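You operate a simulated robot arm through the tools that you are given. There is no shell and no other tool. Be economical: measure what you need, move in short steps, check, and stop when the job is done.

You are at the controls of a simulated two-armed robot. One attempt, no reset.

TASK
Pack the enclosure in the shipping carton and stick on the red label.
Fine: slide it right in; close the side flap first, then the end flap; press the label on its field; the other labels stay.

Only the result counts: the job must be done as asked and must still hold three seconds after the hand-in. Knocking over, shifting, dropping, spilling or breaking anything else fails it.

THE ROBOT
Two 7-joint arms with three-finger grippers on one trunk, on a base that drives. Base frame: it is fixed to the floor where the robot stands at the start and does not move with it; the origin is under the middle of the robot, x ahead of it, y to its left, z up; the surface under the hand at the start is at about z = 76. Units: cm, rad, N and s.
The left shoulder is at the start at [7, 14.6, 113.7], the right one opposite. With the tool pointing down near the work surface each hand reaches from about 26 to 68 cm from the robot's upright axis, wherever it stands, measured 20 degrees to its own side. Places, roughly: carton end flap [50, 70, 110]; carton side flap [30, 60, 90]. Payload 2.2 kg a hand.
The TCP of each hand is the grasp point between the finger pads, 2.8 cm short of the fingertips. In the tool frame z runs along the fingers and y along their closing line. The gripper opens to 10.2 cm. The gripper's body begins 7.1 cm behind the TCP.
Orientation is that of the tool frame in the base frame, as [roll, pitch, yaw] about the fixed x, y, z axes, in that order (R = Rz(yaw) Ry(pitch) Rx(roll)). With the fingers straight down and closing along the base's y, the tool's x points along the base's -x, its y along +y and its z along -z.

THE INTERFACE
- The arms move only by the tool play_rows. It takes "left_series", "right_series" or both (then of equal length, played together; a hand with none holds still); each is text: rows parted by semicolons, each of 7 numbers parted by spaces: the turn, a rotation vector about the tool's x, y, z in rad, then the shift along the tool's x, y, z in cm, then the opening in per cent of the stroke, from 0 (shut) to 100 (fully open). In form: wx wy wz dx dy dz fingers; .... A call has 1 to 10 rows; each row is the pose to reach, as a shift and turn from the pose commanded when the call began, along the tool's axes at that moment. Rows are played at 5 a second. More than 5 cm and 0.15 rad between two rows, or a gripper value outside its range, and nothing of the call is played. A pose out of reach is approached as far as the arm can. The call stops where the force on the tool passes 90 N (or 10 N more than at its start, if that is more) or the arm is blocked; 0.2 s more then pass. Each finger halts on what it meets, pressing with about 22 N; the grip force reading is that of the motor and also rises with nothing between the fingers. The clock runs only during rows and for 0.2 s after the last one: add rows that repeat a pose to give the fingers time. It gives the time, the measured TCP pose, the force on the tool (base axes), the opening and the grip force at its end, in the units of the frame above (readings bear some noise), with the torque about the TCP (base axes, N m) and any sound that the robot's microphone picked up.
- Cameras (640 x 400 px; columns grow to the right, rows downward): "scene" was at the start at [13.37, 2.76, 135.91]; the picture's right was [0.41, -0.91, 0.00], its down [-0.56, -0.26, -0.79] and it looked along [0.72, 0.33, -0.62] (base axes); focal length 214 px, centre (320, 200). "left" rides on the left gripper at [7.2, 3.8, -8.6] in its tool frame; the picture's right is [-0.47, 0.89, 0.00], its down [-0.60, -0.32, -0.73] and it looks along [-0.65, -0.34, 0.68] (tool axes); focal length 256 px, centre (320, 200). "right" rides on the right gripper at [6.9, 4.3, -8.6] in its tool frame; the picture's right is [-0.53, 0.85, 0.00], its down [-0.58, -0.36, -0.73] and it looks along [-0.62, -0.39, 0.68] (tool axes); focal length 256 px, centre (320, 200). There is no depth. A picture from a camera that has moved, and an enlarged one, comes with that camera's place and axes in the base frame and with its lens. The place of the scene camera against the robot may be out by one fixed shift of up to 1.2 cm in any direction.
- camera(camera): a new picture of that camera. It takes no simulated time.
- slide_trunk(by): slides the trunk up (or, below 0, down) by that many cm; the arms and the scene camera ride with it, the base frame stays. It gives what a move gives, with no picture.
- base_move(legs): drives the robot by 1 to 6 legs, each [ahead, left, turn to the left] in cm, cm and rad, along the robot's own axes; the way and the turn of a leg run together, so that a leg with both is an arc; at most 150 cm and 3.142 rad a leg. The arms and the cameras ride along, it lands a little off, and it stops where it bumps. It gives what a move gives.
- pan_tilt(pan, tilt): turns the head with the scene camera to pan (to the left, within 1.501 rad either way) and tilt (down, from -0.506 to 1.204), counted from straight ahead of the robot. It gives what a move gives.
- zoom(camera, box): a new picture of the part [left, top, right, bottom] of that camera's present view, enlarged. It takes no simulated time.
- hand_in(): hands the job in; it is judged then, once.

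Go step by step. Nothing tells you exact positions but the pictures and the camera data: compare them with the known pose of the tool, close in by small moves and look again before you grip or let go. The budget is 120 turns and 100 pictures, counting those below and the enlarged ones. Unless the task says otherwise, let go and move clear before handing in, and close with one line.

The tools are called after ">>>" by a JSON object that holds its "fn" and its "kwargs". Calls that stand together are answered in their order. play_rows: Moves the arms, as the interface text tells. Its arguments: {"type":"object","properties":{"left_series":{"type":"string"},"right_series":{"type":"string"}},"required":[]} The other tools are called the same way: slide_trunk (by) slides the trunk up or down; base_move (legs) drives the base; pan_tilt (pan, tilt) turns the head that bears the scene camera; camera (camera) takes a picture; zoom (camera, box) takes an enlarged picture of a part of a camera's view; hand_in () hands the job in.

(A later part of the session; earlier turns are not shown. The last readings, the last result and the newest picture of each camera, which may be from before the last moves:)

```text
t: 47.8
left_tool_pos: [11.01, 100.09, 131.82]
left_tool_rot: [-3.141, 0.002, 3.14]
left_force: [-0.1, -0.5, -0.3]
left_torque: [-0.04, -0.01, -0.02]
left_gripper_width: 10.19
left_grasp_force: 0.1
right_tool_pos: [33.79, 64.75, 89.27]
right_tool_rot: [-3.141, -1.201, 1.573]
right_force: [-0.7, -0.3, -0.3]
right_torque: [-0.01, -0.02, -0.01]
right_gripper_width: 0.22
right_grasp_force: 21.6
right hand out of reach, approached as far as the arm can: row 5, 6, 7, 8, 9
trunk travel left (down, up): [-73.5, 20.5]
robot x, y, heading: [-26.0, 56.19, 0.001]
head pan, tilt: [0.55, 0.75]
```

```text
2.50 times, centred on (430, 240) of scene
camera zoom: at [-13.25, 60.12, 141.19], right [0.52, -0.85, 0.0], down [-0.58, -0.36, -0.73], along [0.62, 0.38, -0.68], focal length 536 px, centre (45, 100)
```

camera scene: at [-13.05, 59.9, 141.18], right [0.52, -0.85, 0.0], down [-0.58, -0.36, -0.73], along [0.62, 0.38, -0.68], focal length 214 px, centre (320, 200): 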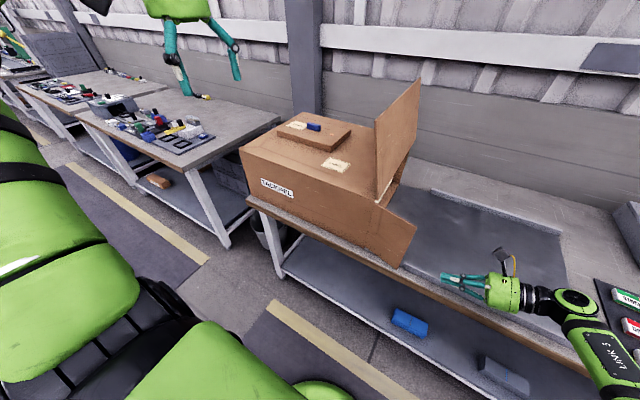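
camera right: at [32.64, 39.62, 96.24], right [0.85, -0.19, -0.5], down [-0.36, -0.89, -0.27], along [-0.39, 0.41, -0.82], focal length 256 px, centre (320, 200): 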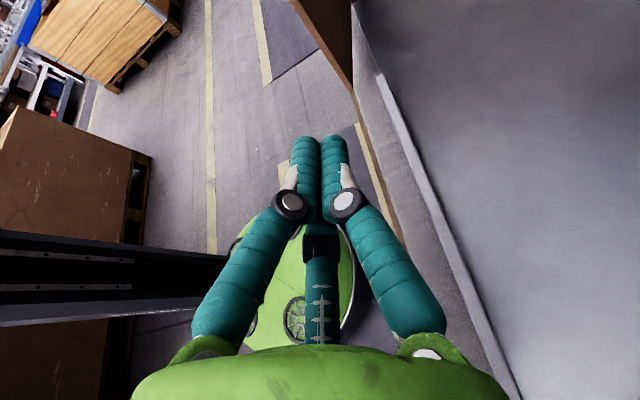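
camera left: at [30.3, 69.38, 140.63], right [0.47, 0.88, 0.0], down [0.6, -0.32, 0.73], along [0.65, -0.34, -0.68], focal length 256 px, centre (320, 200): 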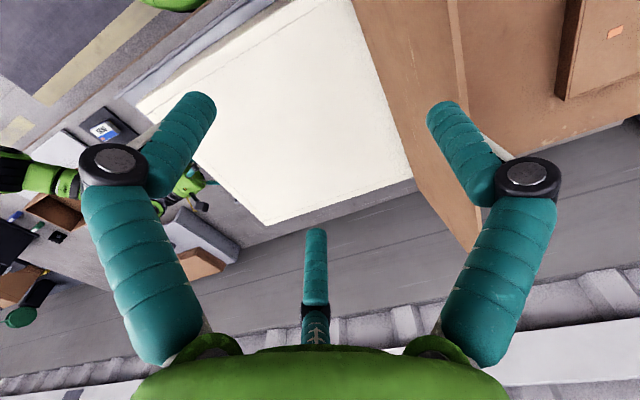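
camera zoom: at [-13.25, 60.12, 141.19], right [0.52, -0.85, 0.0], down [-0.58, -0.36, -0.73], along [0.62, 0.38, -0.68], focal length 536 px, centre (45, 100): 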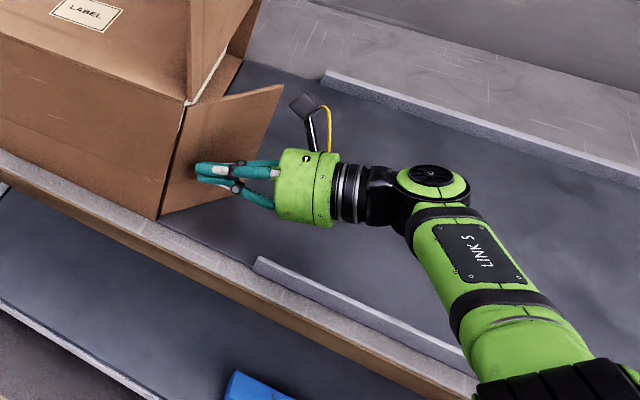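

The flap is swinging; the arm hit its reach limit, so I drive the base forward 6 cm and then press toward +y.

>>> {"fn": "base_move", "kwargs": {"legs": [[6, 0, 0]]}}

>>> {"fn": "play_rows", "kwargs": {"right_series": "0 0 0 0 0 0 0; 0 0 0 0.2 0 0.5 0; 0 0 0 0.36 0 0.93 0; 0 0 0 0.54 0 1.4 0; 0 0 0 0.72 0 1.87 0"}}

>>> {"fn": "zoom", "kwargs": {"camera": "scene", "box": [300, 160, 500, 320]}}

```text
t: 48.8
left_tool_pos: [16.57, 100.0, 132.06]
left_tool_rot: [3.14, 0.008, -3.141]
left_force: [-1.0, -0.5, 0.0]
left_torque: [0.01, -0.04, 0.01]
left_gripper_width: 10.2
left_grasp_force: 0.1
right_tool_pos: [39.55, 64.77, 89.61]
right_tool_rot: [3.129, -1.202, 1.587]
right_force: [-1.2, 0.5, -0.3]
right_torque: [-0.01, -0.01, -0.03]
right_gripper_width: 0.23
right_grasp_force: 21.7
trunk travel left (down, up): [-73.5, 20.5]
robot x, y, heading: [-19.59, 55.98, 0.003]
head pan, tilt: [0.55, 0.75]
```

```text
t: 50.0
left_tool_pos: [17.01, 99.93, 131.9]
left_tool_rot: [3.141, 0.002, 3.141]
left_force: [0.7, -1.1, 0.2]
left_torque: [-0.02, 0.0, 0.0]
left_gripper_width: 10.19
left_grasp_force: 0.1
right_tool_pos: [39.46, 66.84, 89.32]
right_tool_rot: [3.138, -1.202, 1.577]
right_force: [-0.3, 0.0, -0.7]
right_torque: [-0.01, 0.01, 0.03]
right_gripper_width: 0.21
right_grasp_force: 21.6
right hand out of reach, approached as far as the arm can: row 5
trunk travel left (down, up): [-73.5, 20.5]
robot x, y, heading: [-19.81, 56.76, 0.002]
head pan, tilt: [0.55, 0.75]
```

```text
2.50 times, centred on (400, 240) of scene
camera zoom: at [-7.3, 59.94, 141.2], right [0.52, -0.85, 0.0], down [-0.58, -0.36, -0.73], along [0.62, 0.38, -0.68], focal length 536 px, centre (120, 100)
```

zoom: 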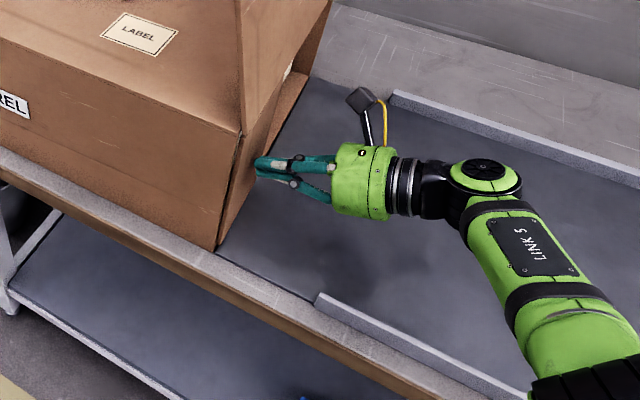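

Almost closed. I shift the base a bit forward so the arm regains reach, then press the flap the last bit.

>>> {"fn": "base_move", "kwargs": {"legs": [[3, 0, 0]]}}

>>> {"fn": "play_rows", "kwargs": {"right_series": "0 0 0 0.18 0 0.47 0; 0 0 0 0.36 0 0.93 0; 0 0 0 0.36 0 0.93 0"}}

>>> {"fn": "zoom", "kwargs": {"camera": "scene", "box": [300, 160, 460, 290]}}

>>> {"fn": "camera", "kwargs": {"camera": "right"}}

```text
t: 50.8
left_tool_pos: [19.21, 100.07, 132.22]
left_tool_rot: [3.142, 0.009, -3.141]
left_force: [-1.7, 0.2, 0.4]
left_torque: [0.01, -0.1, 0.02]
left_gripper_width: 10.2
left_grasp_force: 0.0
right_tool_pos: [41.89, 66.83, 89.77]
right_tool_rot: [3.125, -1.202, 1.593]
right_force: [0.3, 0.2, 0.4]
right_torque: [0.0, -0.01, -0.06]
right_gripper_width: 0.23
right_grasp_force: 21.9
trunk travel left (down, up): [-73.5, 20.5]
robot x, y, heading: [-16.74, 56.51, 0.005]
head pan, tilt: [0.55, 0.75]
```

```text
t: 51.6
left_tool_pos: [19.98, 99.64, 132.1]
left_tool_rot: [3.139, 0.001, -3.139]
left_force: [0.0, 0.6, 0.3]
left_torque: [0.0, -0.01, 0.0]
left_gripper_width: 10.22
left_grasp_force: 0.0
right_tool_pos: [42.35, 67.35, 89.35]
right_tool_rot: [-3.14, -1.201, 1.57]
right_force: [7.3, -18.6, -2.6]
right_torque: [0.02, -0.03, -0.11]
right_gripper_width: 0.2
right_grasp_force: 21.9
trunk travel left (down, up): [-73.5, 20.5]
robot x, y, heading: [-17.32, 56.17, 0.003]
head pan, tilt: [0.55, 0.75]
```

```text
3.08 times, centred on (380, 225) of scene
camera zoom: at [-4.26, 59.49, 141.2], right [0.53, -0.85, 0.0], down [-0.58, -0.36, -0.73], along [0.62, 0.39, -0.68], focal length 660 px, centre (135, 123)
```

zoom: 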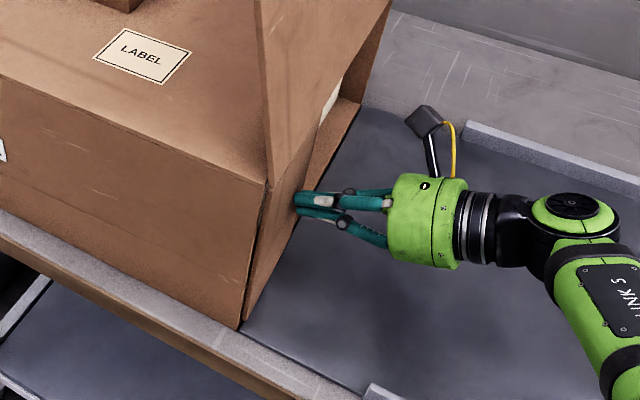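

```text
63 pictures are left
camera right: at [46.69, 61.79, 98.94], right [0.84, -0.19, -0.5], down [-0.37, -0.89, -0.27], along [-0.39, 0.41, -0.82], focal length 256 px, centre (320, 200)
```

right: 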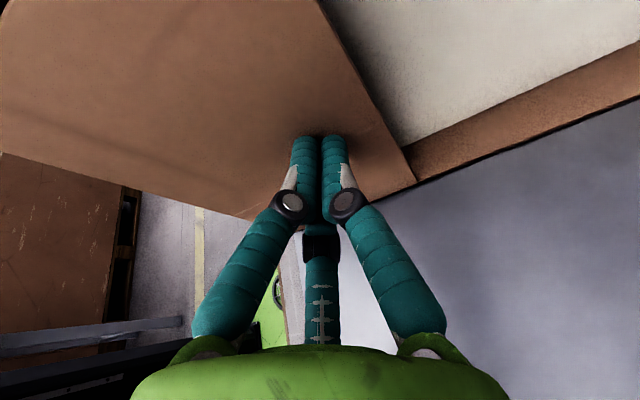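

The side flap is against its stop (18 N). I withdraw the hand in -y and check that it stays.

>>> {"fn": "play_rows", "kwargs": {"right_series": "0 0 0 -0.72 0 -1.87 0; 0 0 0 -1.8 0 -4.67 0; 0 0 0 -3 0 -7.8 0; 0 0 0 -4.3 0 -11.2 0; 0 0 0 -5.6 0 -14.6 0"}}

>>> {"fn": "camera", "kwargs": {"camera": "scene"}}

>>> {"fn": "camera", "kwargs": {"camera": "right"}}

```text
t: 52.8
left_tool_pos: [19.83, 99.84, 132.09]
left_tool_rot: [3.139, 0.004, -3.139]
left_force: [0.1, 0.3, 0.3]
left_torque: [0.01, -0.01, 0.03]
left_gripper_width: 10.22
left_grasp_force: 0.0
right_tool_pos: [42.28, 52.19, 89.41]
right_tool_rot: [3.137, -1.205, 1.582]
right_force: [-0.1, 0.3, -0.4]
right_torque: [-0.02, 0.03, -0.02]
right_gripper_width: 0.21
right_grasp_force: 21.9
trunk travel left (down, up): [-73.5, 20.5]
robot x, y, heading: [-17.08, 56.05, 0.0]
head pan, tilt: [0.55, 0.75]
```

```text
62 pictures are left
camera scene: at [-4.43, 59.73, 141.21], right [0.53, -0.85, 0.0], down [-0.58, -0.36, -0.73], along [0.62, 0.39, -0.68], focal length 214 px, centre (320, 200)
```

scene: 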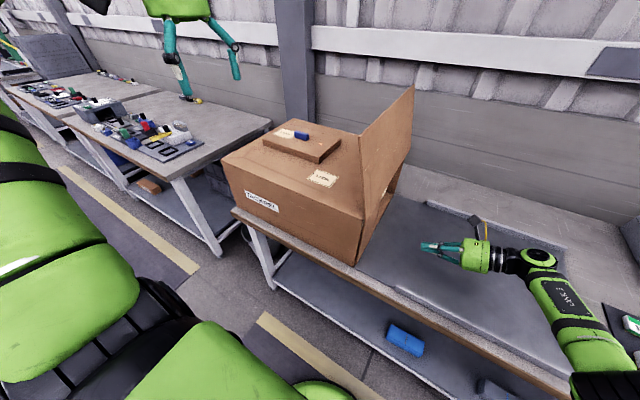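

```text
61 pictures are left
camera right: at [46.62, 46.87, 99.12], right [0.85, -0.19, -0.5], down [-0.36, -0.89, -0.28], along [-0.39, 0.41, -0.82], focal length 256 px, centre (320, 200)
```

right: 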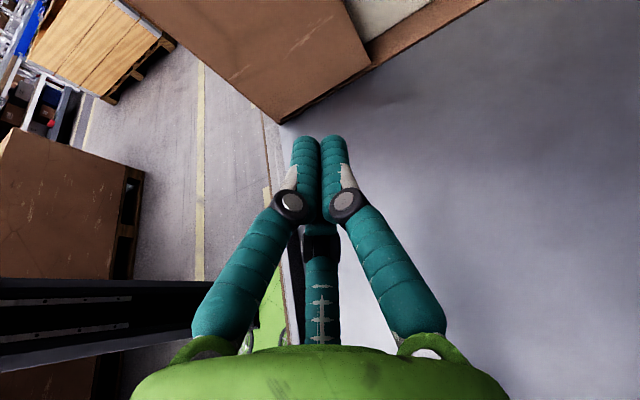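

The side flap stays shut. Next the end flap: I retreat the right hand, drive forward, and bring the left hand (closed fingers) behind the raised flap.

>>> {"fn": "play_rows", "kwargs": {"right_series": "0 0 0 -1.4 0 -3.7 0; 0 0 0 -2.8 0 -7.4 0; 0 0 0 -4.3 0 -11.2 0; 0 0 0 -5.7 0 -14.9 0; 0 0 0 -7.2 0 -18.7 0; 0 0 0 -7.9 0 -20.5 0", "left_series": "0 0 0 0 0 0 50; 0 0 0 0 0 0 0; 0 0 0 0 0 0 0; 0 0 0 0 0 0 0; 0 0 0 0 0 0 0; 0 0 0 0 0 0 0"}}

>>> {"fn": "base_move", "kwargs": {"legs": [[17, 0, 0]]}}

>>> {"fn": "play_rows", "kwargs": {"left_series": "0 0 0 -1.5 -3 0 0; 0 0 0 -3 -6 0 0; 0 0 0 -4.5 -9 0 0; 0 0 0 -6 -12 0 0; 0 0 0 -7.5 -15 0 0; 0 0 0 -9 -18 0 0; 0 0 0 -9 -20 0 0"}}

>>> {"fn": "camera", "kwargs": {"camera": "left"}}

>>> {"fn": "camera", "kwargs": {"camera": "scene"}}

```text
t: 54.2
left_tool_pos: [19.71, 99.95, 132.04]
left_tool_rot: [3.141, 0.002, -3.14]
left_force: [0.8, 0.4, 0.5]
left_torque: [0.0, -0.01, -0.02]
left_gripper_width: 0.23
left_grasp_force: 21.9
right_tool_pos: [39.01, 32.35, 90.38]
right_tool_rot: [3.138, -1.205, 1.58]
right_force: [-0.1, 0.3, -0.4]
right_torque: [-0.01, 0.01, 0.01]
right_gripper_width: 0.22
right_grasp_force: 22.2
right hand out of reach, approached as far as the arm can: row 3, 4, 5, 6
trunk travel left (down, up): [-73.5, 20.5]
robot x, y, heading: [-16.71, 56.31, 0.001]
head pan, tilt: [0.55, 0.75]
```

```text
t: 55.7
left_tool_pos: [36.4, 100.04, 132.0]
left_tool_rot: [3.141, 0.006, -3.14]
left_force: [-1.2, -0.6, 0.0]
left_torque: [0.03, -0.04, 0.0]
left_gripper_width: 0.22
left_grasp_force: 22.3
right_tool_pos: [55.69, 32.41, 90.53]
right_tool_rot: [3.136, -1.204, 1.583]
right_force: [-0.8, 1.1, 0.2]
right_torque: [0.0, -0.01, -0.03]
right_gripper_width: 0.21
right_grasp_force: 21.5
trunk travel left (down, up): [-73.5, 20.5]
robot x, y, heading: [0.31, 56.49, 0.003]
head pan, tilt: [0.55, 0.75]
```

```text
t: 57.3
left_tool_pos: [45.72, 80.02, 131.98]
left_tool_rot: [3.141, 0.005, -3.139]
left_force: [-0.7, -0.6, -0.9]
left_torque: [0.0, 0.0, 0.0]
left_gripper_width: 0.23
left_grasp_force: 21.7
right_tool_pos: [55.84, 32.56, 90.29]
right_tool_rot: [3.141, -1.203, 1.577]
right_force: [-0.1, -0.2, 0.7]
right_torque: [-0.05, -0.02, -0.01]
right_gripper_width: 0.21
right_grasp_force: 21.8
trunk travel left (down, up): [-73.5, 20.5]
robot x, y, heading: [-0.17, 56.34, 0.005]
head pan, tilt: [0.55, 0.75]
```

```text
60 pictures are left
camera left: at [38.46, 83.85, 140.75], right [0.46, 0.89, 0.0], down [0.6, -0.32, 0.73], along [0.65, -0.34, -0.68], focal length 256 px, centre (320, 200)
```

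left: 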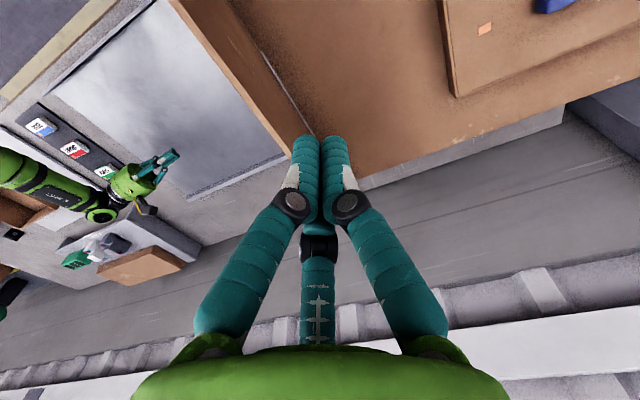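

```text
59 pictures are left
camera scene: at [12.47, 59.91, 141.21], right [0.52, -0.85, 0.0], down [-0.58, -0.36, -0.73], along [0.62, 0.38, -0.68], focal length 214 px, centre (320, 200)
```

scene: 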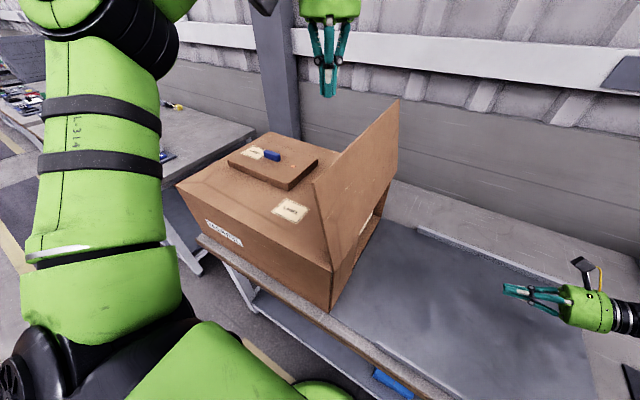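

Left fingers are behind the flap (its top at y≈75). I lower and start pushing it over toward -y.

>>> {"fn": "play_rows", "kwargs": {"left_series": "0 0 0 0 0 4 0; 0 0 0 0 0 8 0; 0 0 0 0 0 12 0; 0 0 0 0 0 14 0; 0 0 0 0 -3 14 0; 0 0 0 0 -5.5 14 0; 0 0 0 0 -8 14 0; 0 0 0 0 -11 14 0; 0 0 0 0 -14 14 0; 0 0 0 0 -16.5 15 0"}}

>>> {"fn": "camera", "kwargs": {"camera": "scene"}}

```text
t: 59.5
left_tool_pos: [45.84, 70.07, 118.14]
left_tool_rot: [3.14, 0.003, -3.14]
left_force: [0.1, -0.1, 0.3]
left_torque: [-0.02, 0.0, 0.0]
left_gripper_width: 0.22
left_grasp_force: 21.8
left hand out of reach, approached as far as the arm can: row 8, 9, 10
right_tool_pos: [55.95, 32.36, 90.3]
right_tool_rot: [-3.141, -1.203, 1.575]
right_force: [-0.4, -0.1, -0.1]
right_torque: [0.03, 0.02, 0.01]
right_gripper_width: 0.21
right_grasp_force: 22.0
trunk travel left (down, up): [-73.5, 20.5]
robot x, y, heading: [-0.23, 56.34, 0.002]
head pan, tilt: [0.55, 0.75]
```

```text
58 pictures are left
camera scene: at [12.51, 59.96, 141.2], right [0.52, -0.85, 0.0], down [-0.58, -0.36, -0.73], along [0.62, 0.38, -0.68], focal length 214 px, centre (320, 200)
```

scene: 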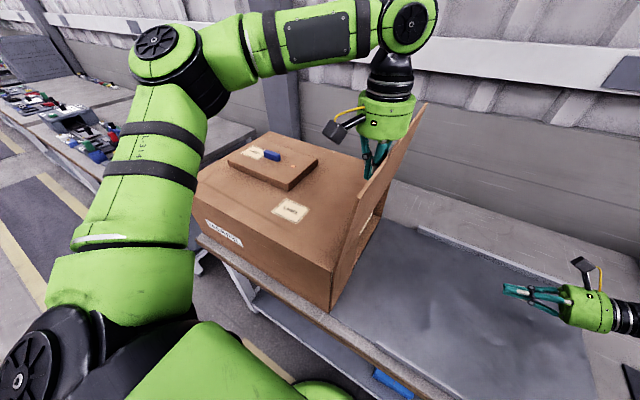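

The flap is upright and moving; the left arm needs the base to shift, so I drive right 7 cm and look.

>>> {"fn": "base_move", "kwargs": {"legs": [[0, -7, 0]]}}

>>> {"fn": "play_rows", "kwargs": {"left_series": "0 0 0 0 0 1.5 0; 0 0 0 0 0 3 0; 0 0 0 0 0 4 0"}}

>>> {"fn": "camera", "kwargs": {"camera": "scene"}}

```text
t: 60.5
left_tool_pos: [45.86, 63.37, 118.0]
left_tool_rot: [-3.137, 0.004, -3.139]
left_force: [0.9, 0.7, -0.5]
left_torque: [0.0, 0.01, 0.01]
left_gripper_width: 0.19
left_grasp_force: 21.9
right_tool_pos: [55.86, 25.6, 90.46]
right_tool_rot: [3.139, -1.199, 1.58]
right_force: [-0.7, 0.3, -0.6]
right_torque: [-0.04, 0.0, -0.01]
right_gripper_width: 0.22
right_grasp_force: 21.7
trunk travel left (down, up): [-73.5, 20.5]
robot x, y, heading: [0.08, 49.3, -0.002]
head pan, tilt: [0.55, 0.75]
```

```text
t: 61.3
left_tool_pos: [45.88, 62.87, 114.33]
left_tool_rot: [3.141, 0.006, -3.141]
left_force: [0.3, -0.9, -0.6]
left_torque: [0.01, 0.03, -0.02]
left_gripper_width: 0.22
left_grasp_force: 21.9
right_tool_pos: [55.89, 25.42, 90.31]
right_tool_rot: [3.141, -1.204, 1.578]
right_force: [0.9, -0.8, -0.2]
right_torque: [0.0, 0.04, -0.03]
right_gripper_width: 0.22
right_grasp_force: 22.4
trunk travel left (down, up): [-73.5, 20.5]
robot x, y, heading: [0.09, 49.02, 0.0]
head pan, tilt: [0.55, 0.75]
```

```text
57 pictures are left
camera scene: at [12.52, 52.84, 141.2], right [0.52, -0.85, 0.0], down [-0.58, -0.36, -0.73], along [0.62, 0.38, -0.68], focal length 214 px, centre (320, 200)
```

scene: 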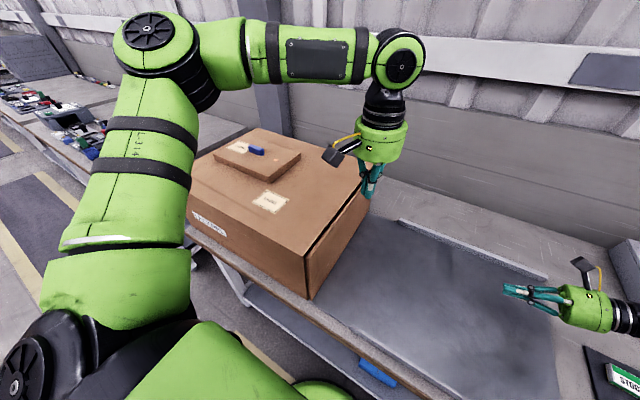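

The end flap appears to have fallen shut by itself. I zoom to check.

>>> {"fn": "zoom", "kwargs": {"camera": "scene", "box": [200, 110, 420, 310]}}

>>> {"fn": "camera", "kwargs": {"camera": "right"}}

```text
2.00 times, centred on (310, 210) of scene
camera zoom: at [12.52, 52.84, 141.2], right [0.52, -0.85, 0.0], down [-0.58, -0.36, -0.73], along [0.62, 0.38, -0.68], focal length 429 px, centre (340, 180)
```

zoom: 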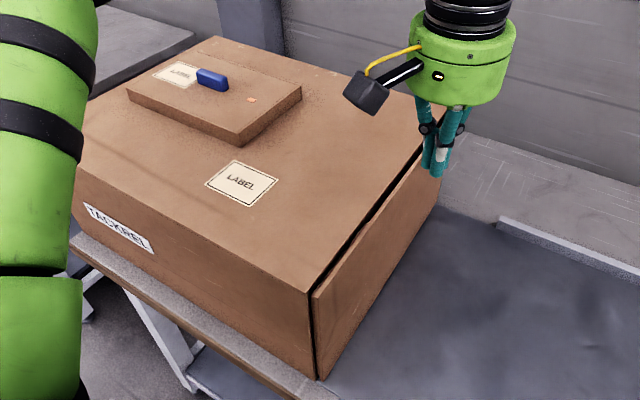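

```text
55 pictures are left
camera right: at [60.31, 19.95, 99.99], right [0.85, -0.19, -0.5], down [-0.36, -0.89, -0.28], along [-0.39, 0.41, -0.82], focal length 256 px, centre (320, 200)
```

right: 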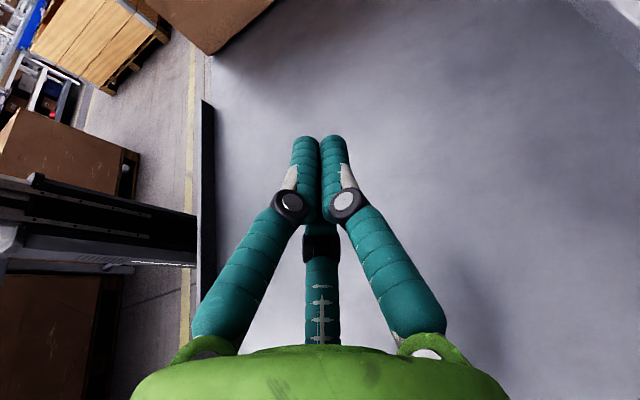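

The end flap has swung shut over the side flap. I raise the left hand, drive left and press the flap gently with the right hand to make sure it's seated.

>>> {"fn": "play_rows", "kwargs": {"left_series": "0 0 0 0 0 -4 0; 0 0 0 0 0 -8 0; 0 0 0 0 0 -12 0; 0 0 0 0 0 -16 0; 0 0 0 0 0 -18 0"}}

>>> {"fn": "base_move", "kwargs": {"legs": [[0, 25, 0]]}}

>>> {"fn": "play_rows", "kwargs": {"right_series": "0 0 0 1.1 0 2.8 0; 0 0 0 2.2 0 5.6 0; 0 0 0 3.3 0 8.4 0; 0 0 0 4.3 0 11.2 0"}}

>>> {"fn": "camera", "kwargs": {"camera": "right"}}

```text
t: 62.5
left_tool_pos: [43.38, 66.23, 129.05]
left_tool_rot: [-3.139, 0.005, -3.141]
left_force: [0.2, 0.0, 0.5]
left_torque: [0.0, 0.0, -0.02]
left_gripper_width: 0.23
left_grasp_force: 21.7
left hand out of reach, approached as far as the arm can: row 2, 3, 4, 5
right_tool_pos: [55.93, 25.46, 90.31]
right_tool_rot: [3.139, -1.202, 1.578]
right_force: [0.4, -0.1, 0.1]
right_torque: [-0.01, -0.01, 0.02]
right_gripper_width: 0.21
right_grasp_force: 22.3
trunk travel left (down, up): [-73.5, 20.5]
robot x, y, heading: [-0.47, 49.28, 0.005]
head pan, tilt: [0.55, 0.75]
```

```text
t: 64.3
left_tool_pos: [43.52, 90.61, 128.96]
left_tool_rot: [3.141, 0.006, 3.138]
left_force: [-0.2, -0.3, -0.2]
left_torque: [0.01, 0.01, 0.01]
left_gripper_width: 0.2
left_grasp_force: 21.9
right_tool_pos: [55.9, 49.88, 90.29]
right_tool_rot: [3.14, -1.205, 1.574]
right_force: [-1.5, 0.0, 0.7]
right_torque: [0.01, 0.0, -0.01]
right_gripper_width: 0.22
right_grasp_force: 21.8
trunk travel left (down, up): [-73.5, 20.5]
robot x, y, heading: [-0.25, 74.05, 0.0]
head pan, tilt: [0.55, 0.75]
```

```text
t: 65.3
left_tool_pos: [43.37, 90.89, 128.91]
left_tool_rot: [-3.139, 0.006, 3.139]
left_force: [-0.1, -0.3, -0.1]
left_torque: [-0.01, 0.02, -0.01]
left_gripper_width: 0.23
left_grasp_force: 22.3
right_tool_pos: [55.57, 61.98, 90.4]
right_tool_rot: [3.141, -1.202, 1.572]
right_force: [-0.1, -0.4, -0.3]
right_torque: [0.0, 0.02, -0.01]
right_gripper_width: 0.19
right_grasp_force: 21.7
trunk travel left (down, up): [-73.5, 20.5]
robot x, y, heading: [0.1, 74.02, -0.004]
head pan, tilt: [0.55, 0.75]
```

```text
54 pictures are left
camera right: at [59.94, 56.58, 100.11], right [0.85, -0.19, -0.5], down [-0.36, -0.89, -0.28], along [-0.39, 0.41, -0.82], focal length 256 px, centre (320, 200)
```

right: 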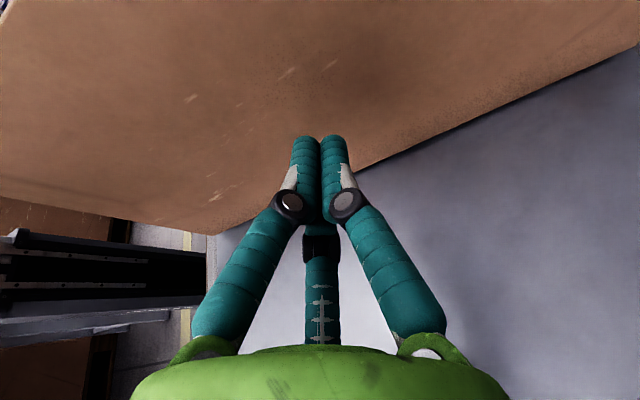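

>>> {"fn": "play_rows", "kwargs": {"right_series": "0 0 0 0.54 0 1.4 0; 0 0 0 0.9 0 2.33 0; 0 0 0 1.2 0 3.1 0; 0 0 0 1.37 0 3.55 0; 0 0 0 1.5 0 3.9 0; 0 0 0 1.6 0 4.2 0; 0 0 0 1.6 0 4.2 0"}}

>>> {"fn": "camera", "kwargs": {"camera": "right"}}

```text
t: 66.9
left_tool_pos: [43.47, 90.56, 128.98]
left_tool_rot: [3.141, 0.004, 3.137]
left_force: [0.0, 0.8, 0.3]
left_torque: [-0.02, -0.01, 0.0]
left_gripper_width: 0.22
left_grasp_force: 22.0
right_tool_pos: [55.76, 66.26, 90.19]
right_tool_rot: [3.141, -1.202, 1.574]
right_force: [2.7, -7.7, 1.5]
right_torque: [0.09, 0.04, -0.02]
right_gripper_width: 0.23
right_grasp_force: 21.9
trunk travel left (down, up): [-73.5, 20.5]
robot x, y, heading: [0.07, 74.03, -0.004]
head pan, tilt: [0.55, 0.75]
```

```text
53 pictures are left
camera right: at [60.09, 60.84, 99.93], right [0.85, -0.19, -0.5], down [-0.36, -0.89, -0.28], along [-0.39, 0.41, -0.82], focal length 256 px, centre (320, 200)
```

right: 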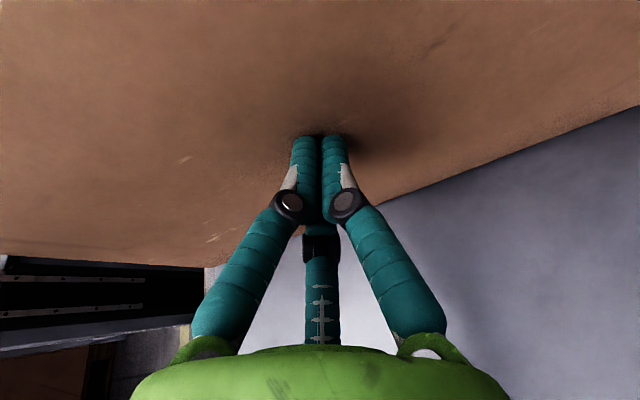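

The end flap is seated (7.7 N against a firm stop). I retreat, unwind the right hand to tool-down, and drive to the labels.

>>> {"fn": "play_rows", "kwargs": {"right_series": "0 0 0 -1.6 0 -4.2 0; 0 0 0 -3.2 0 -8.4 0; 0 0 0 -4.8 0 -12.6 20; 0 0 0 -5.5 0 -14.3 40; 0 -0.15 0 -5 0 -14.3 60; 0 -0.3 0 -4 0 -14.3 80; 0 -0.45 0 -3 0 -14.3 100; 0 -0.6 0 -2 0 -14.3 100; 0 -0.75 0 -1 0 -14.3 100; 0 -0.9 0 0 0 -14.3 100"}}

>>> {"fn": "base_move", "kwargs": {"legs": [[0, -53, 0]]}}

>>> {"fn": "play_rows", "kwargs": {"right_series": "0 -0.15 0 1.5 0 -2.3 100; 0 -0.3 0 3 0 -4.6 100; 0 -0.3 0 4.5 0 -6.9 100; 0 -0.3 0 6 0 -9.2 100"}}

```text
t: 69.1
left_tool_pos: [43.41, 90.84, 128.93]
left_tool_rot: [-3.139, 0.006, 3.141]
left_force: [-0.1, 0.9, -0.8]
left_torque: [0.0, 0.0, -0.01]
left_gripper_width: 0.21
left_grasp_force: 22.1
right_tool_pos: [55.89, 53.22, 95.55]
right_tool_rot: [3.139, -0.299, 1.574]
right_force: [-0.4, 0.7, -0.3]
right_torque: [0.01, 0.02, 0.01]
right_gripper_width: 10.19
right_grasp_force: 0.1
trunk travel left (down, up): [-73.5, 20.5]
robot x, y, heading: [-0.09, 74.05, 0.0]
head pan, tilt: [0.55, 0.75]
```

```text
t: 72.2
left_tool_pos: [43.28, 37.74, 129.04]
left_tool_rot: [-3.139, 0.005, 3.134]
left_force: [-0.5, 1.0, -0.4]
left_torque: [-0.02, -0.02, 0.01]
left_gripper_width: 0.22
left_grasp_force: 22.3
right_tool_pos: [55.56, -0.03, 95.61]
right_tool_rot: [3.141, -0.302, 1.57]
right_force: [-0.4, -0.2, -0.1]
right_torque: [0.02, -0.03, -0.06]
right_gripper_width: 10.19
right_grasp_force: 0.0
trunk travel left (down, up): [-73.5, 20.5]
robot x, y, heading: [-0.16, 21.03, -0.003]
head pan, tilt: [0.55, 0.75]
```

```text
t: 73.2
left_tool_pos: [43.27, 37.78, 128.98]
left_tool_rot: [-3.14, 0.005, 3.133]
left_force: [0.7, 0.1, 0.5]
left_torque: [-0.04, 0.01, -0.06]
left_gripper_width: 0.22
left_grasp_force: 23.0
right_tool_pos: [55.62, 3.22, 106.26]
right_tool_rot: [3.141, 0.0, 1.569]
right_force: [0.1, 0.1, 0.1]
right_torque: [-0.03, -0.04, 0.03]
right_gripper_width: 10.19
right_grasp_force: 0.1
trunk travel left (down, up): [-73.5, 20.5]
robot x, y, heading: [-0.35, 21.54, -0.006]
head pan, tilt: [0.55, 0.75]
```

>>> {"fn": "camera", "kwargs": {"camera": "right"}}

>>> {"fn": "pan_tilt", "kwargs": {"pan": -0.4, "tilt": 0.8}}

>>> {"fn": "camera", "kwargs": {"camera": "scene"}}

```text
52 pictures are left
camera right: at [59.92, 10.21, 115.04], right [0.84, -0.54, 0.0], down [-0.37, -0.58, 0.73], along [-0.39, -0.62, -0.68], focal length 256 px, centre (320, 200)
```

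right: 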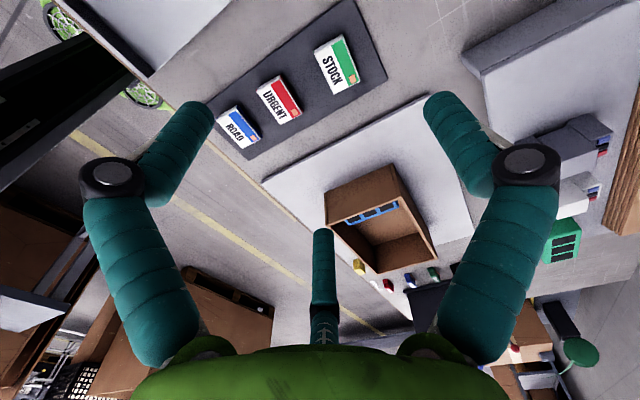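

```text
t: 74.4
left_tool_pos: [43.38, 37.67, 128.97]
left_tool_rot: [-3.141, 0.006, 3.135]
left_force: [-0.8, 0.2, 1.0]
left_torque: [0.01, -0.01, -0.01]
left_gripper_width: 0.21
left_grasp_force: 21.9
right_tool_pos: [55.64, 3.21, 106.33]
right_tool_rot: [3.141, -0.005, 1.57]
right_force: [0.7, -0.8, -0.7]
right_torque: [0.03, 0.02, 0.02]
right_gripper_width: 10.22
right_grasp_force: 0.1
trunk travel left (down, up): [-73.5, 20.5]
robot x, y, heading: [-0.16, 21.01, -0.005]
head pan, tilt: [-0.4, 0.799]
```

```text
51 pictures are left
camera scene: at [12.65, 17.24, 140.8], right [-0.39, -0.92, 0.0], down [-0.66, 0.28, -0.7], along [0.64, -0.27, -0.72], focal length 214 px, centre (320, 200)
```

scene: 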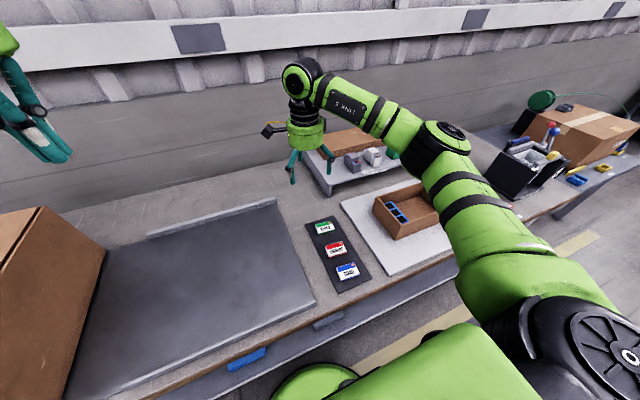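

>>> {"fn": "zoom", "kwargs": {"camera": "right", "box": [200, 0, 400, 170]}}

>>> {"fn": "zoom", "kwargs": {"camera": "scene", "box": [290, 200, 390, 300]}}

```text
2.35 times, centred on (300, 85) of right
camera zoom: at [59.98, 10.1, 114.96], right [0.84, -0.54, 0.0], down [-0.37, -0.58, 0.73], along [-0.39, -0.62, -0.68], focal length 602 px, centre (367, 471)
```

zoom: 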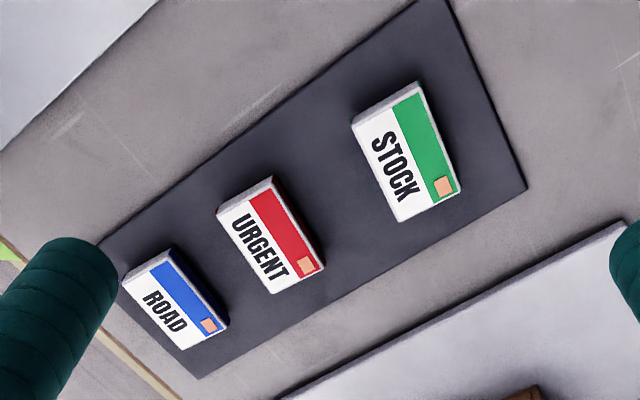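

```text
4.00 times, centred on (340, 250) of scene
camera zoom: at [12.65, 17.24, 140.8], right [-0.39, -0.92, 0.0], down [-0.66, 0.28, -0.7], along [0.64, -0.27, -0.72], focal length 858 px, centre (240, 0)
```

zoom: 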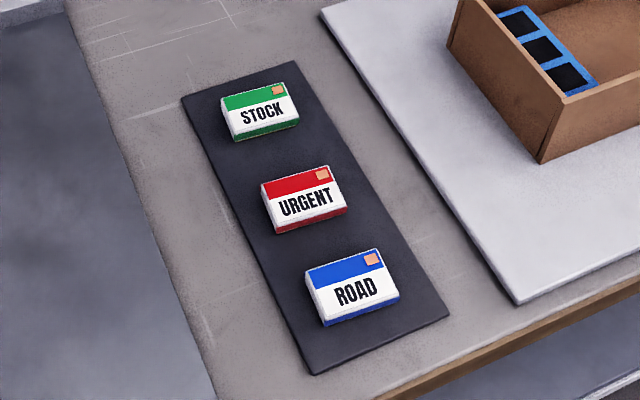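

The red label is a small block at about x 43.3–47.3, y −5 to +1, in the middle of the strip. I bring the open right hand above it, closing along x.

>>> {"fn": "play_rows", "kwargs": {"right_series": "0 0 0 -1.3 -2.5 0 60; 0 0 0 -2.6 -5 0 60; 0 0 0 -4 -7.5 2 60; 0 0 0 -5.2 -10.3 5 60; 0 0 0 -5.2 -10.3 9 60; 0 0 0 -5.2 -10.3 13 60; 0 0 0 -5.2 -10.3 17 60"}}

>>> {"fn": "camera", "kwargs": {"camera": "right"}}

>>> {"fn": "zoom", "kwargs": {"camera": "scene", "box": [290, 180, 390, 300]}}

```text
t: 76.0
left_tool_pos: [43.3, 37.61, 129.03]
left_tool_rot: [-3.14, 0.003, 3.135]
left_force: [0.2, -0.7, 0.2]
left_torque: [0.02, 0.02, 0.02]
left_gripper_width: 0.22
left_grasp_force: 22.0
right_tool_pos: [45.22, -1.98, 89.03]
right_tool_rot: [3.14, -0.002, 1.567]
right_force: [-1.3, -0.6, -0.3]
right_torque: [0.01, 0.01, 0.02]
right_gripper_width: 6.12
right_grasp_force: 0.1
trunk travel left (down, up): [-73.5, 20.5]
robot x, y, heading: [-0.53, 21.24, -0.008]
head pan, tilt: [-0.4, 0.799]
```

```text
48 pictures are left
camera right: at [49.47, 5.04, 97.74], right [0.84, -0.54, 0.0], down [-0.37, -0.58, 0.73], along [-0.39, -0.61, -0.68], focal length 256 px, centre (320, 200)
```

right: 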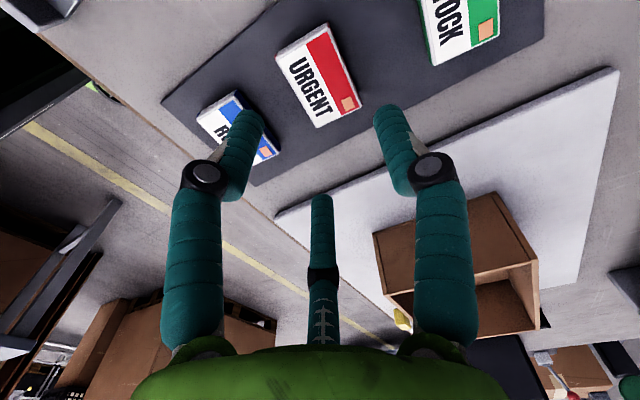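

```text
3.33 times, centred on (340, 240) of scene
camera zoom: at [12.65, 17.17, 140.81], right [-0.39, -0.92, 0.0], down [-0.66, 0.28, -0.7], along [0.64, -0.27, -0.72], focal length 715 px, centre (253, 67)
```

zoom: 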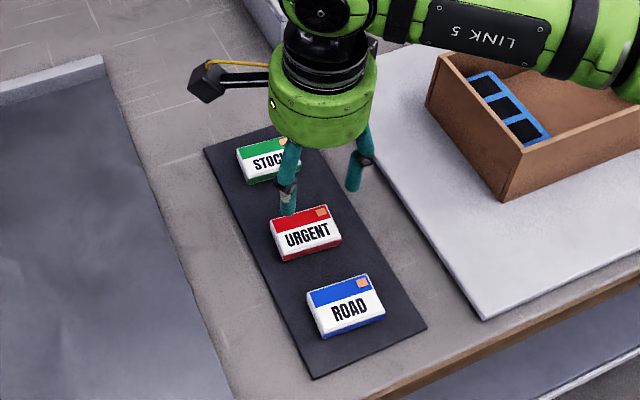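

Label centre is about (45.3, −1.8), turned by roughly 6°. I align the yaw and descend around it.

>>> {"fn": "play_rows", "kwargs": {"right_series": "0 0 0.1 0.2 0.1 2 60; 0 0 0.1 0.2 0.1 4 60; 0 0 0.1 0.2 0.1 6 60; 0 0 0.1 0.2 0.1 7.5 60; 0 0 0.1 0.2 0.1 8.5 60; 0 0 0.1 0.2 0.1 9 60"}}

>>> {"fn": "camera", "kwargs": {"camera": "right"}}

>>> {"fn": "zoom", "kwargs": {"camera": "scene", "box": [290, 200, 390, 280]}}

```text
t: 77.4
left_tool_pos: [42.88, 37.68, 129.18]
left_tool_rot: [-3.138, 0.01, 3.134]
left_force: [-0.6, 0.2, 0.9]
left_torque: [-0.01, 0.0, -0.01]
left_gripper_width: 0.24
left_grasp_force: 22.5
right_tool_pos: [45.22, -2.05, 80.35]
right_tool_rot: [3.134, -0.005, 1.467]
right_force: [-4.1, -3.0, 24.0]
right_torque: [-0.05, 0.53, 0.04]
right_gripper_width: 7.31
right_grasp_force: 7.8
trunk travel left (down, up): [-73.5, 20.5]
robot x, y, heading: [-0.58, 21.45, -0.003]
head pan, tilt: [-0.4, 0.799]
```

```text
46 pictures are left
camera right: at [50.17, 4.54, 89.21], right [0.79, -0.62, 0.0], down [-0.43, -0.54, 0.73], along [-0.45, -0.57, -0.69], focal length 256 px, centre (320, 200)
```

right: 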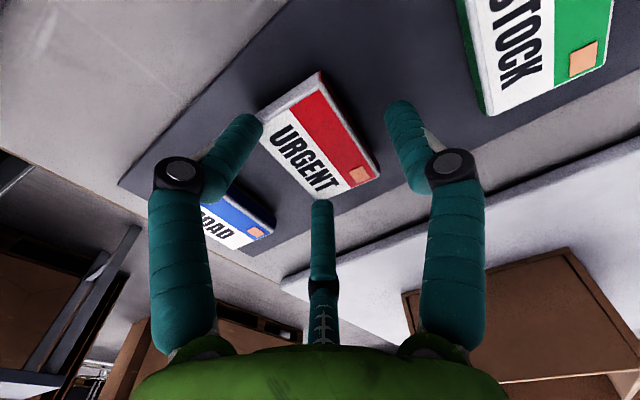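

```text
5.00 times, centred on (340, 240) of scene
camera zoom: at [12.25, 17.33, 140.88], right [-0.39, -0.92, 0.0], down [-0.66, 0.28, -0.7], along [0.64, -0.28, -0.71], focal length 1072 px, centre (220, 0)
```

zoom: 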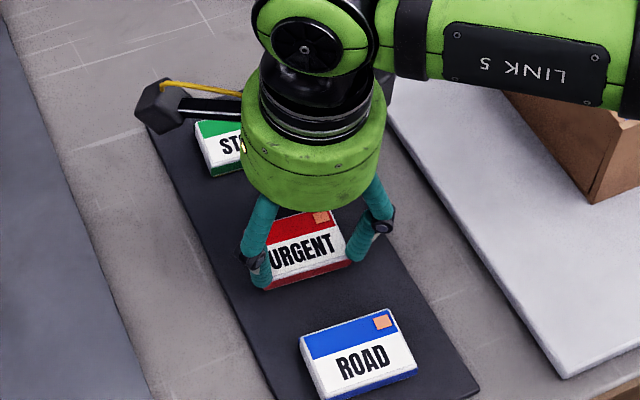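

I feel 24 N upward and the fingers were spread, so something is touching. I lift 2.5 cm and look closely.

>>> {"fn": "play_rows", "kwargs": {"right_series": "0 0 0 0 0 -1 60; 0 0 0 0 0 -2 60; 0 0 0 0 0 -3 60; 0 0 0 0 0 -3 60"}}

>>> {"fn": "camera", "kwargs": {"camera": "right"}}

>>> {"fn": "zoom", "kwargs": {"camera": "right", "box": [180, 30, 480, 220]}}

```text
t: 78.4
left_tool_pos: [43.43, 37.72, 128.95]
left_tool_rot: [-3.141, 0.006, 3.136]
left_force: [0.3, 0.3, -0.2]
left_torque: [-0.04, 0.02, -0.02]
left_gripper_width: 0.21
left_grasp_force: 21.4
right_tool_pos: [45.49, -2.12, 83.03]
right_tool_rot: [-3.14, -0.003, 1.47]
right_force: [0.6, 1.0, 0.3]
right_torque: [0.03, 0.01, 0.0]
right_gripper_width: 6.11
right_grasp_force: 0.0
trunk travel left (down, up): [-73.5, 20.5]
robot x, y, heading: [-0.21, 21.34, -0.003]
head pan, tilt: [-0.4, 0.799]
```

```text
44 pictures are left
camera right: at [50.45, 4.43, 91.8], right [0.79, -0.62, 0.0], down [-0.42, -0.54, 0.73], along [-0.45, -0.57, -0.68], focal length 256 px, centre (320, 200)
```

right: 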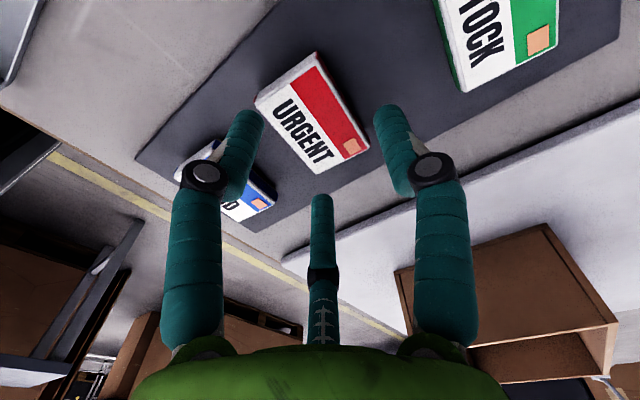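

```text
2.11 times, centred on (330, 125) of right
camera zoom: at [50.45, 4.43, 91.8], right [0.79, -0.62, 0.0], down [-0.42, -0.54, 0.73], along [-0.45, -0.57, -0.68], focal length 539 px, centre (299, 358)
```

zoom: 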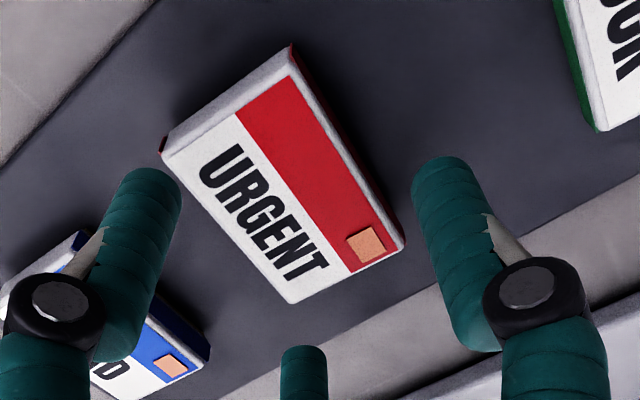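

The label hasn't moved; the tips simply touched the strip (its top is at z≈77.5). I descend to just above it and close.

>>> {"fn": "play_rows", "kwargs": {"right_series": "0 0 0 0.2 -0.2 1.2 60; 0 0 0 0.2 -0.2 2.2 60; 0 0 0 0.2 -0.2 2.3 50; 0 0 0 0.2 -0.2 2.3 40; 0 0 0 0.2 -0.2 2.3 30; 0 0 0 0.2 -0.2 2.3 20; 0 0 0 0.2 -0.2 2.3 10; 0 0 0 0.2 -0.2 2.3 10"}}

>>> {"fn": "zoom", "kwargs": {"camera": "right", "box": [180, 30, 480, 220]}}

```text
t: 80.2
left_tool_pos: [43.11, 37.71, 129.06]
left_tool_rot: [-3.141, 0.007, 3.135]
left_force: [0.0, 0.8, 0.1]
left_torque: [0.01, 0.03, -0.01]
left_gripper_width: 0.24
left_grasp_force: 22.1
right_tool_pos: [45.04, -1.79, 80.96]
right_tool_rot: [3.138, -0.003, 1.467]
right_force: [-2.8, -5.1, 19.0]
right_torque: [-0.15, 0.1, 0.0]
right_gripper_width: 0.91
right_grasp_force: 0.0
trunk travel left (down, up): [-73.5, 20.5]
robot x, y, heading: [-0.32, 21.46, -0.008]
head pan, tilt: [-0.4, 0.799]
```

```text
2.11 times, centred on (330, 125) of right
camera zoom: at [50.02, 4.69, 89.73], right [0.79, -0.62, 0.0], down [-0.42, -0.54, 0.73], along [-0.45, -0.57, -0.69], focal length 539 px, centre (299, 358)
```

zoom: 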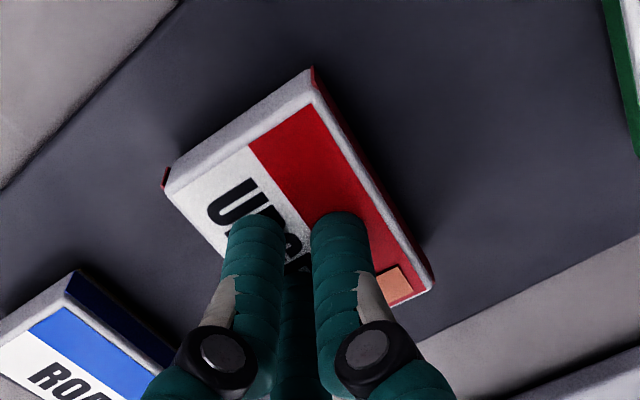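

The gripper evidently has three prongs: one on the tool's +y side and a pair on the −y side, so centring on the TCP put the pair on the label's edge. I lift, open wide, and offset so the label sits between the single prong and the pair.

>>> {"fn": "play_rows", "kwargs": {"right_series": "0 0 0 0 0 -1.5 10; 0 0 0 0 0 -3.5 10; 0 0 0 0 -0.4 -3.5 50; 0 0 0 -0.1 -0.85 -3.5 90; 0 0 0 -0.1 -0.85 -3.5 90; 0 0 0 -0.1 -0.85 -3.5 90"}}

>>> {"fn": "zoom", "kwargs": {"camera": "right", "box": [160, 10, 480, 220]}}

>>> {"fn": "zoom", "kwargs": {"camera": "scene", "box": [290, 190, 390, 280]}}

```text
t: 81.6
left_tool_pos: [43.37, 37.65, 129.02]
left_tool_rot: [-3.14, 0.005, 3.136]
left_force: [-0.4, 0.3, -0.8]
left_torque: [-0.01, 0.0, 0.03]
left_gripper_width: 0.23
left_grasp_force: 22.2
right_tool_pos: [44.39, -1.84, 84.43]
right_tool_rot: [3.141, -0.003, 1.47]
right_force: [0.6, 0.6, -0.7]
right_torque: [-0.02, 0.0, -0.01]
right_gripper_width: 9.18
right_grasp_force: 0.0
trunk travel left (down, up): [-73.5, 20.5]
robot x, y, heading: [-0.28, 20.95, -0.005]
head pan, tilt: [-0.4, 0.799]
```

```text
1.90 times, centred on (320, 115) of right
camera zoom: at [49.41, 4.73, 93.06], right [0.79, -0.62, 0.0], down [-0.42, -0.54, 0.73], along [-0.45, -0.57, -0.68], focal length 488 px, centre (320, 362)
```

zoom: 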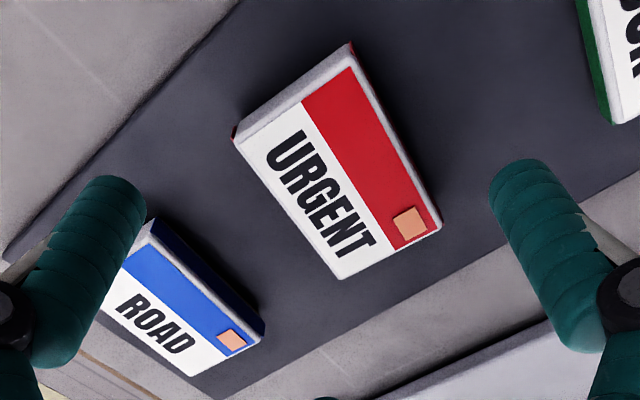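

```text
4.44 times, centred on (340, 235) of scene
camera zoom: at [12.68, 17.21, 140.8], right [-0.39, -0.92, 0.0], down [-0.66, 0.28, -0.7], along [0.64, -0.27, -0.72], focal length 953 px, centre (231, 44)
```

zoom: 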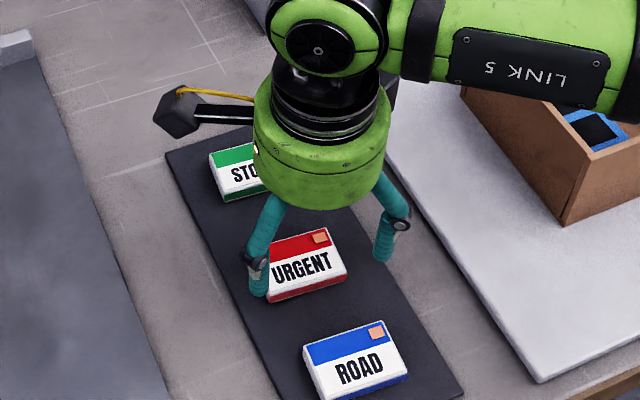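

Geometry confirmed. I descend around the label, slowly at the end.

>>> {"fn": "play_rows", "kwargs": {"right_series": "0 0 0 0 -0.1 1.5 90; 0 0 0 0 -0.1 3 90; 0 0 0 0 -0.1 3.8 90; 0 0 0 0 -0.1 4.2 90; 0 0 0 0 -0.1 4.4 90; 0 0 0 0 -0.1 4.4 90"}}

>>> {"fn": "zoom", "kwargs": {"camera": "scene", "box": [290, 190, 390, 280]}}

```text
t: 83.0
left_tool_pos: [43.25, 37.68, 129.07]
left_tool_rot: [-3.14, 0.005, 3.136]
left_force: [0.5, 0.6, -0.3]
left_torque: [-0.01, 0.02, 0.01]
left_gripper_width: 0.22
left_grasp_force: 21.3
right_tool_pos: [44.32, -1.89, 79.9]
right_tool_rot: [-3.141, -0.004, 1.47]
right_force: [0.5, -0.1, -0.5]
right_torque: [0.02, 0.02, -0.06]
right_gripper_width: 9.16
right_grasp_force: 0.2
trunk travel left (down, up): [-73.5, 20.5]
robot x, y, heading: [0.08, 21.17, -0.004]
head pan, tilt: [-0.4, 0.799]
```

```text
4.44 times, centred on (340, 235) of scene
camera zoom: at [12.65, 17.22, 140.8], right [-0.39, -0.92, 0.0], down [-0.66, 0.28, -0.7], along [0.64, -0.27, -0.72], focal length 953 px, centre (231, 44)
```

zoom: 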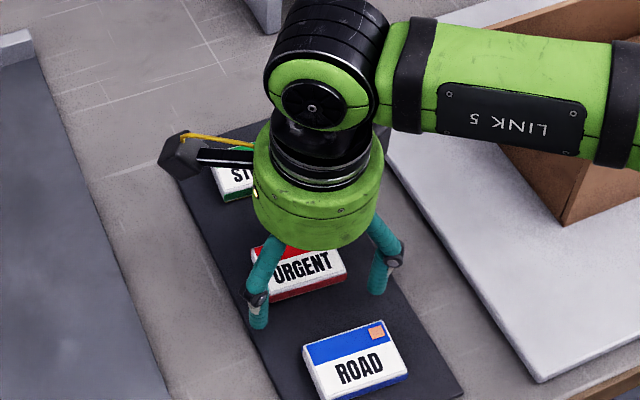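

No contact and the pair is clear of the label. Now I close.

>>> {"fn": "play_rows", "kwargs": {"right_series": "0 0 0 0 0 0 75; 0 0 0 0 0 0 60; 0 0 0 0 0 0 50; 0 0 0 0 0 0 40; 0 0 0 0 0 0 30; 0 0 0 0 0 0 20; 0 0 0 0 0 0 20"}}

>>> {"fn": "zoom", "kwargs": {"camera": "right", "box": [160, 10, 480, 220]}}

>>> {"fn": "zoom", "kwargs": {"camera": "scene", "box": [290, 190, 390, 280]}}

```text
t: 84.6
left_tool_pos: [43.24, 37.69, 128.89]
left_tool_rot: [-3.14, 0.004, 3.135]
left_force: [-0.8, 0.1, -0.7]
left_torque: [0.01, 0.02, -0.02]
left_gripper_width: 0.21
left_grasp_force: 21.5
right_tool_pos: [44.22, -1.87, 79.87]
right_tool_rot: [3.14, -0.004, 1.466]
right_force: [0.5, -0.3, 2.3]
right_torque: [-0.05, -0.02, -0.04]
right_gripper_width: 5.16
right_grasp_force: 22.2
trunk travel left (down, up): [-73.5, 20.5]
robot x, y, heading: [-0.37, 21.12, -0.009]
head pan, tilt: [-0.4, 0.799]
```

```text
1.90 times, centred on (320, 115) of right
camera zoom: at [49.28, 4.72, 88.63], right [0.79, -0.62, 0.0], down [-0.42, -0.54, 0.73], along [-0.45, -0.57, -0.68], focal length 488 px, centre (320, 362)
```

zoom: 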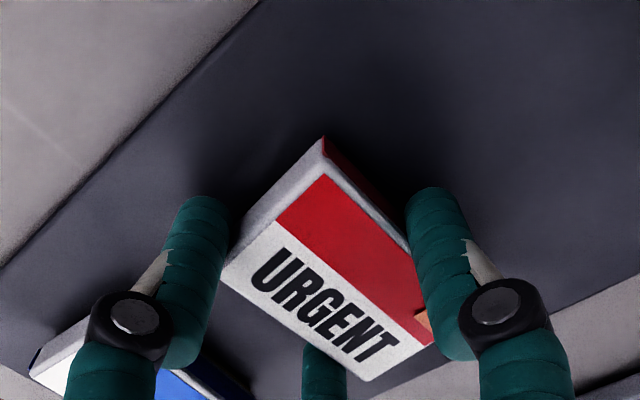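

```text
4.44 times, centred on (340, 235) of scene
camera zoom: at [12.62, 17.23, 140.81], right [-0.39, -0.92, 0.0], down [-0.66, 0.28, -0.7], along [0.64, -0.28, -0.72], focal length 953 px, centre (231, 44)
```

zoom: 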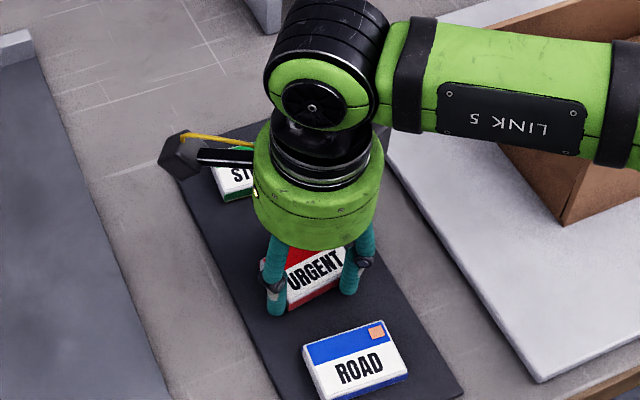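

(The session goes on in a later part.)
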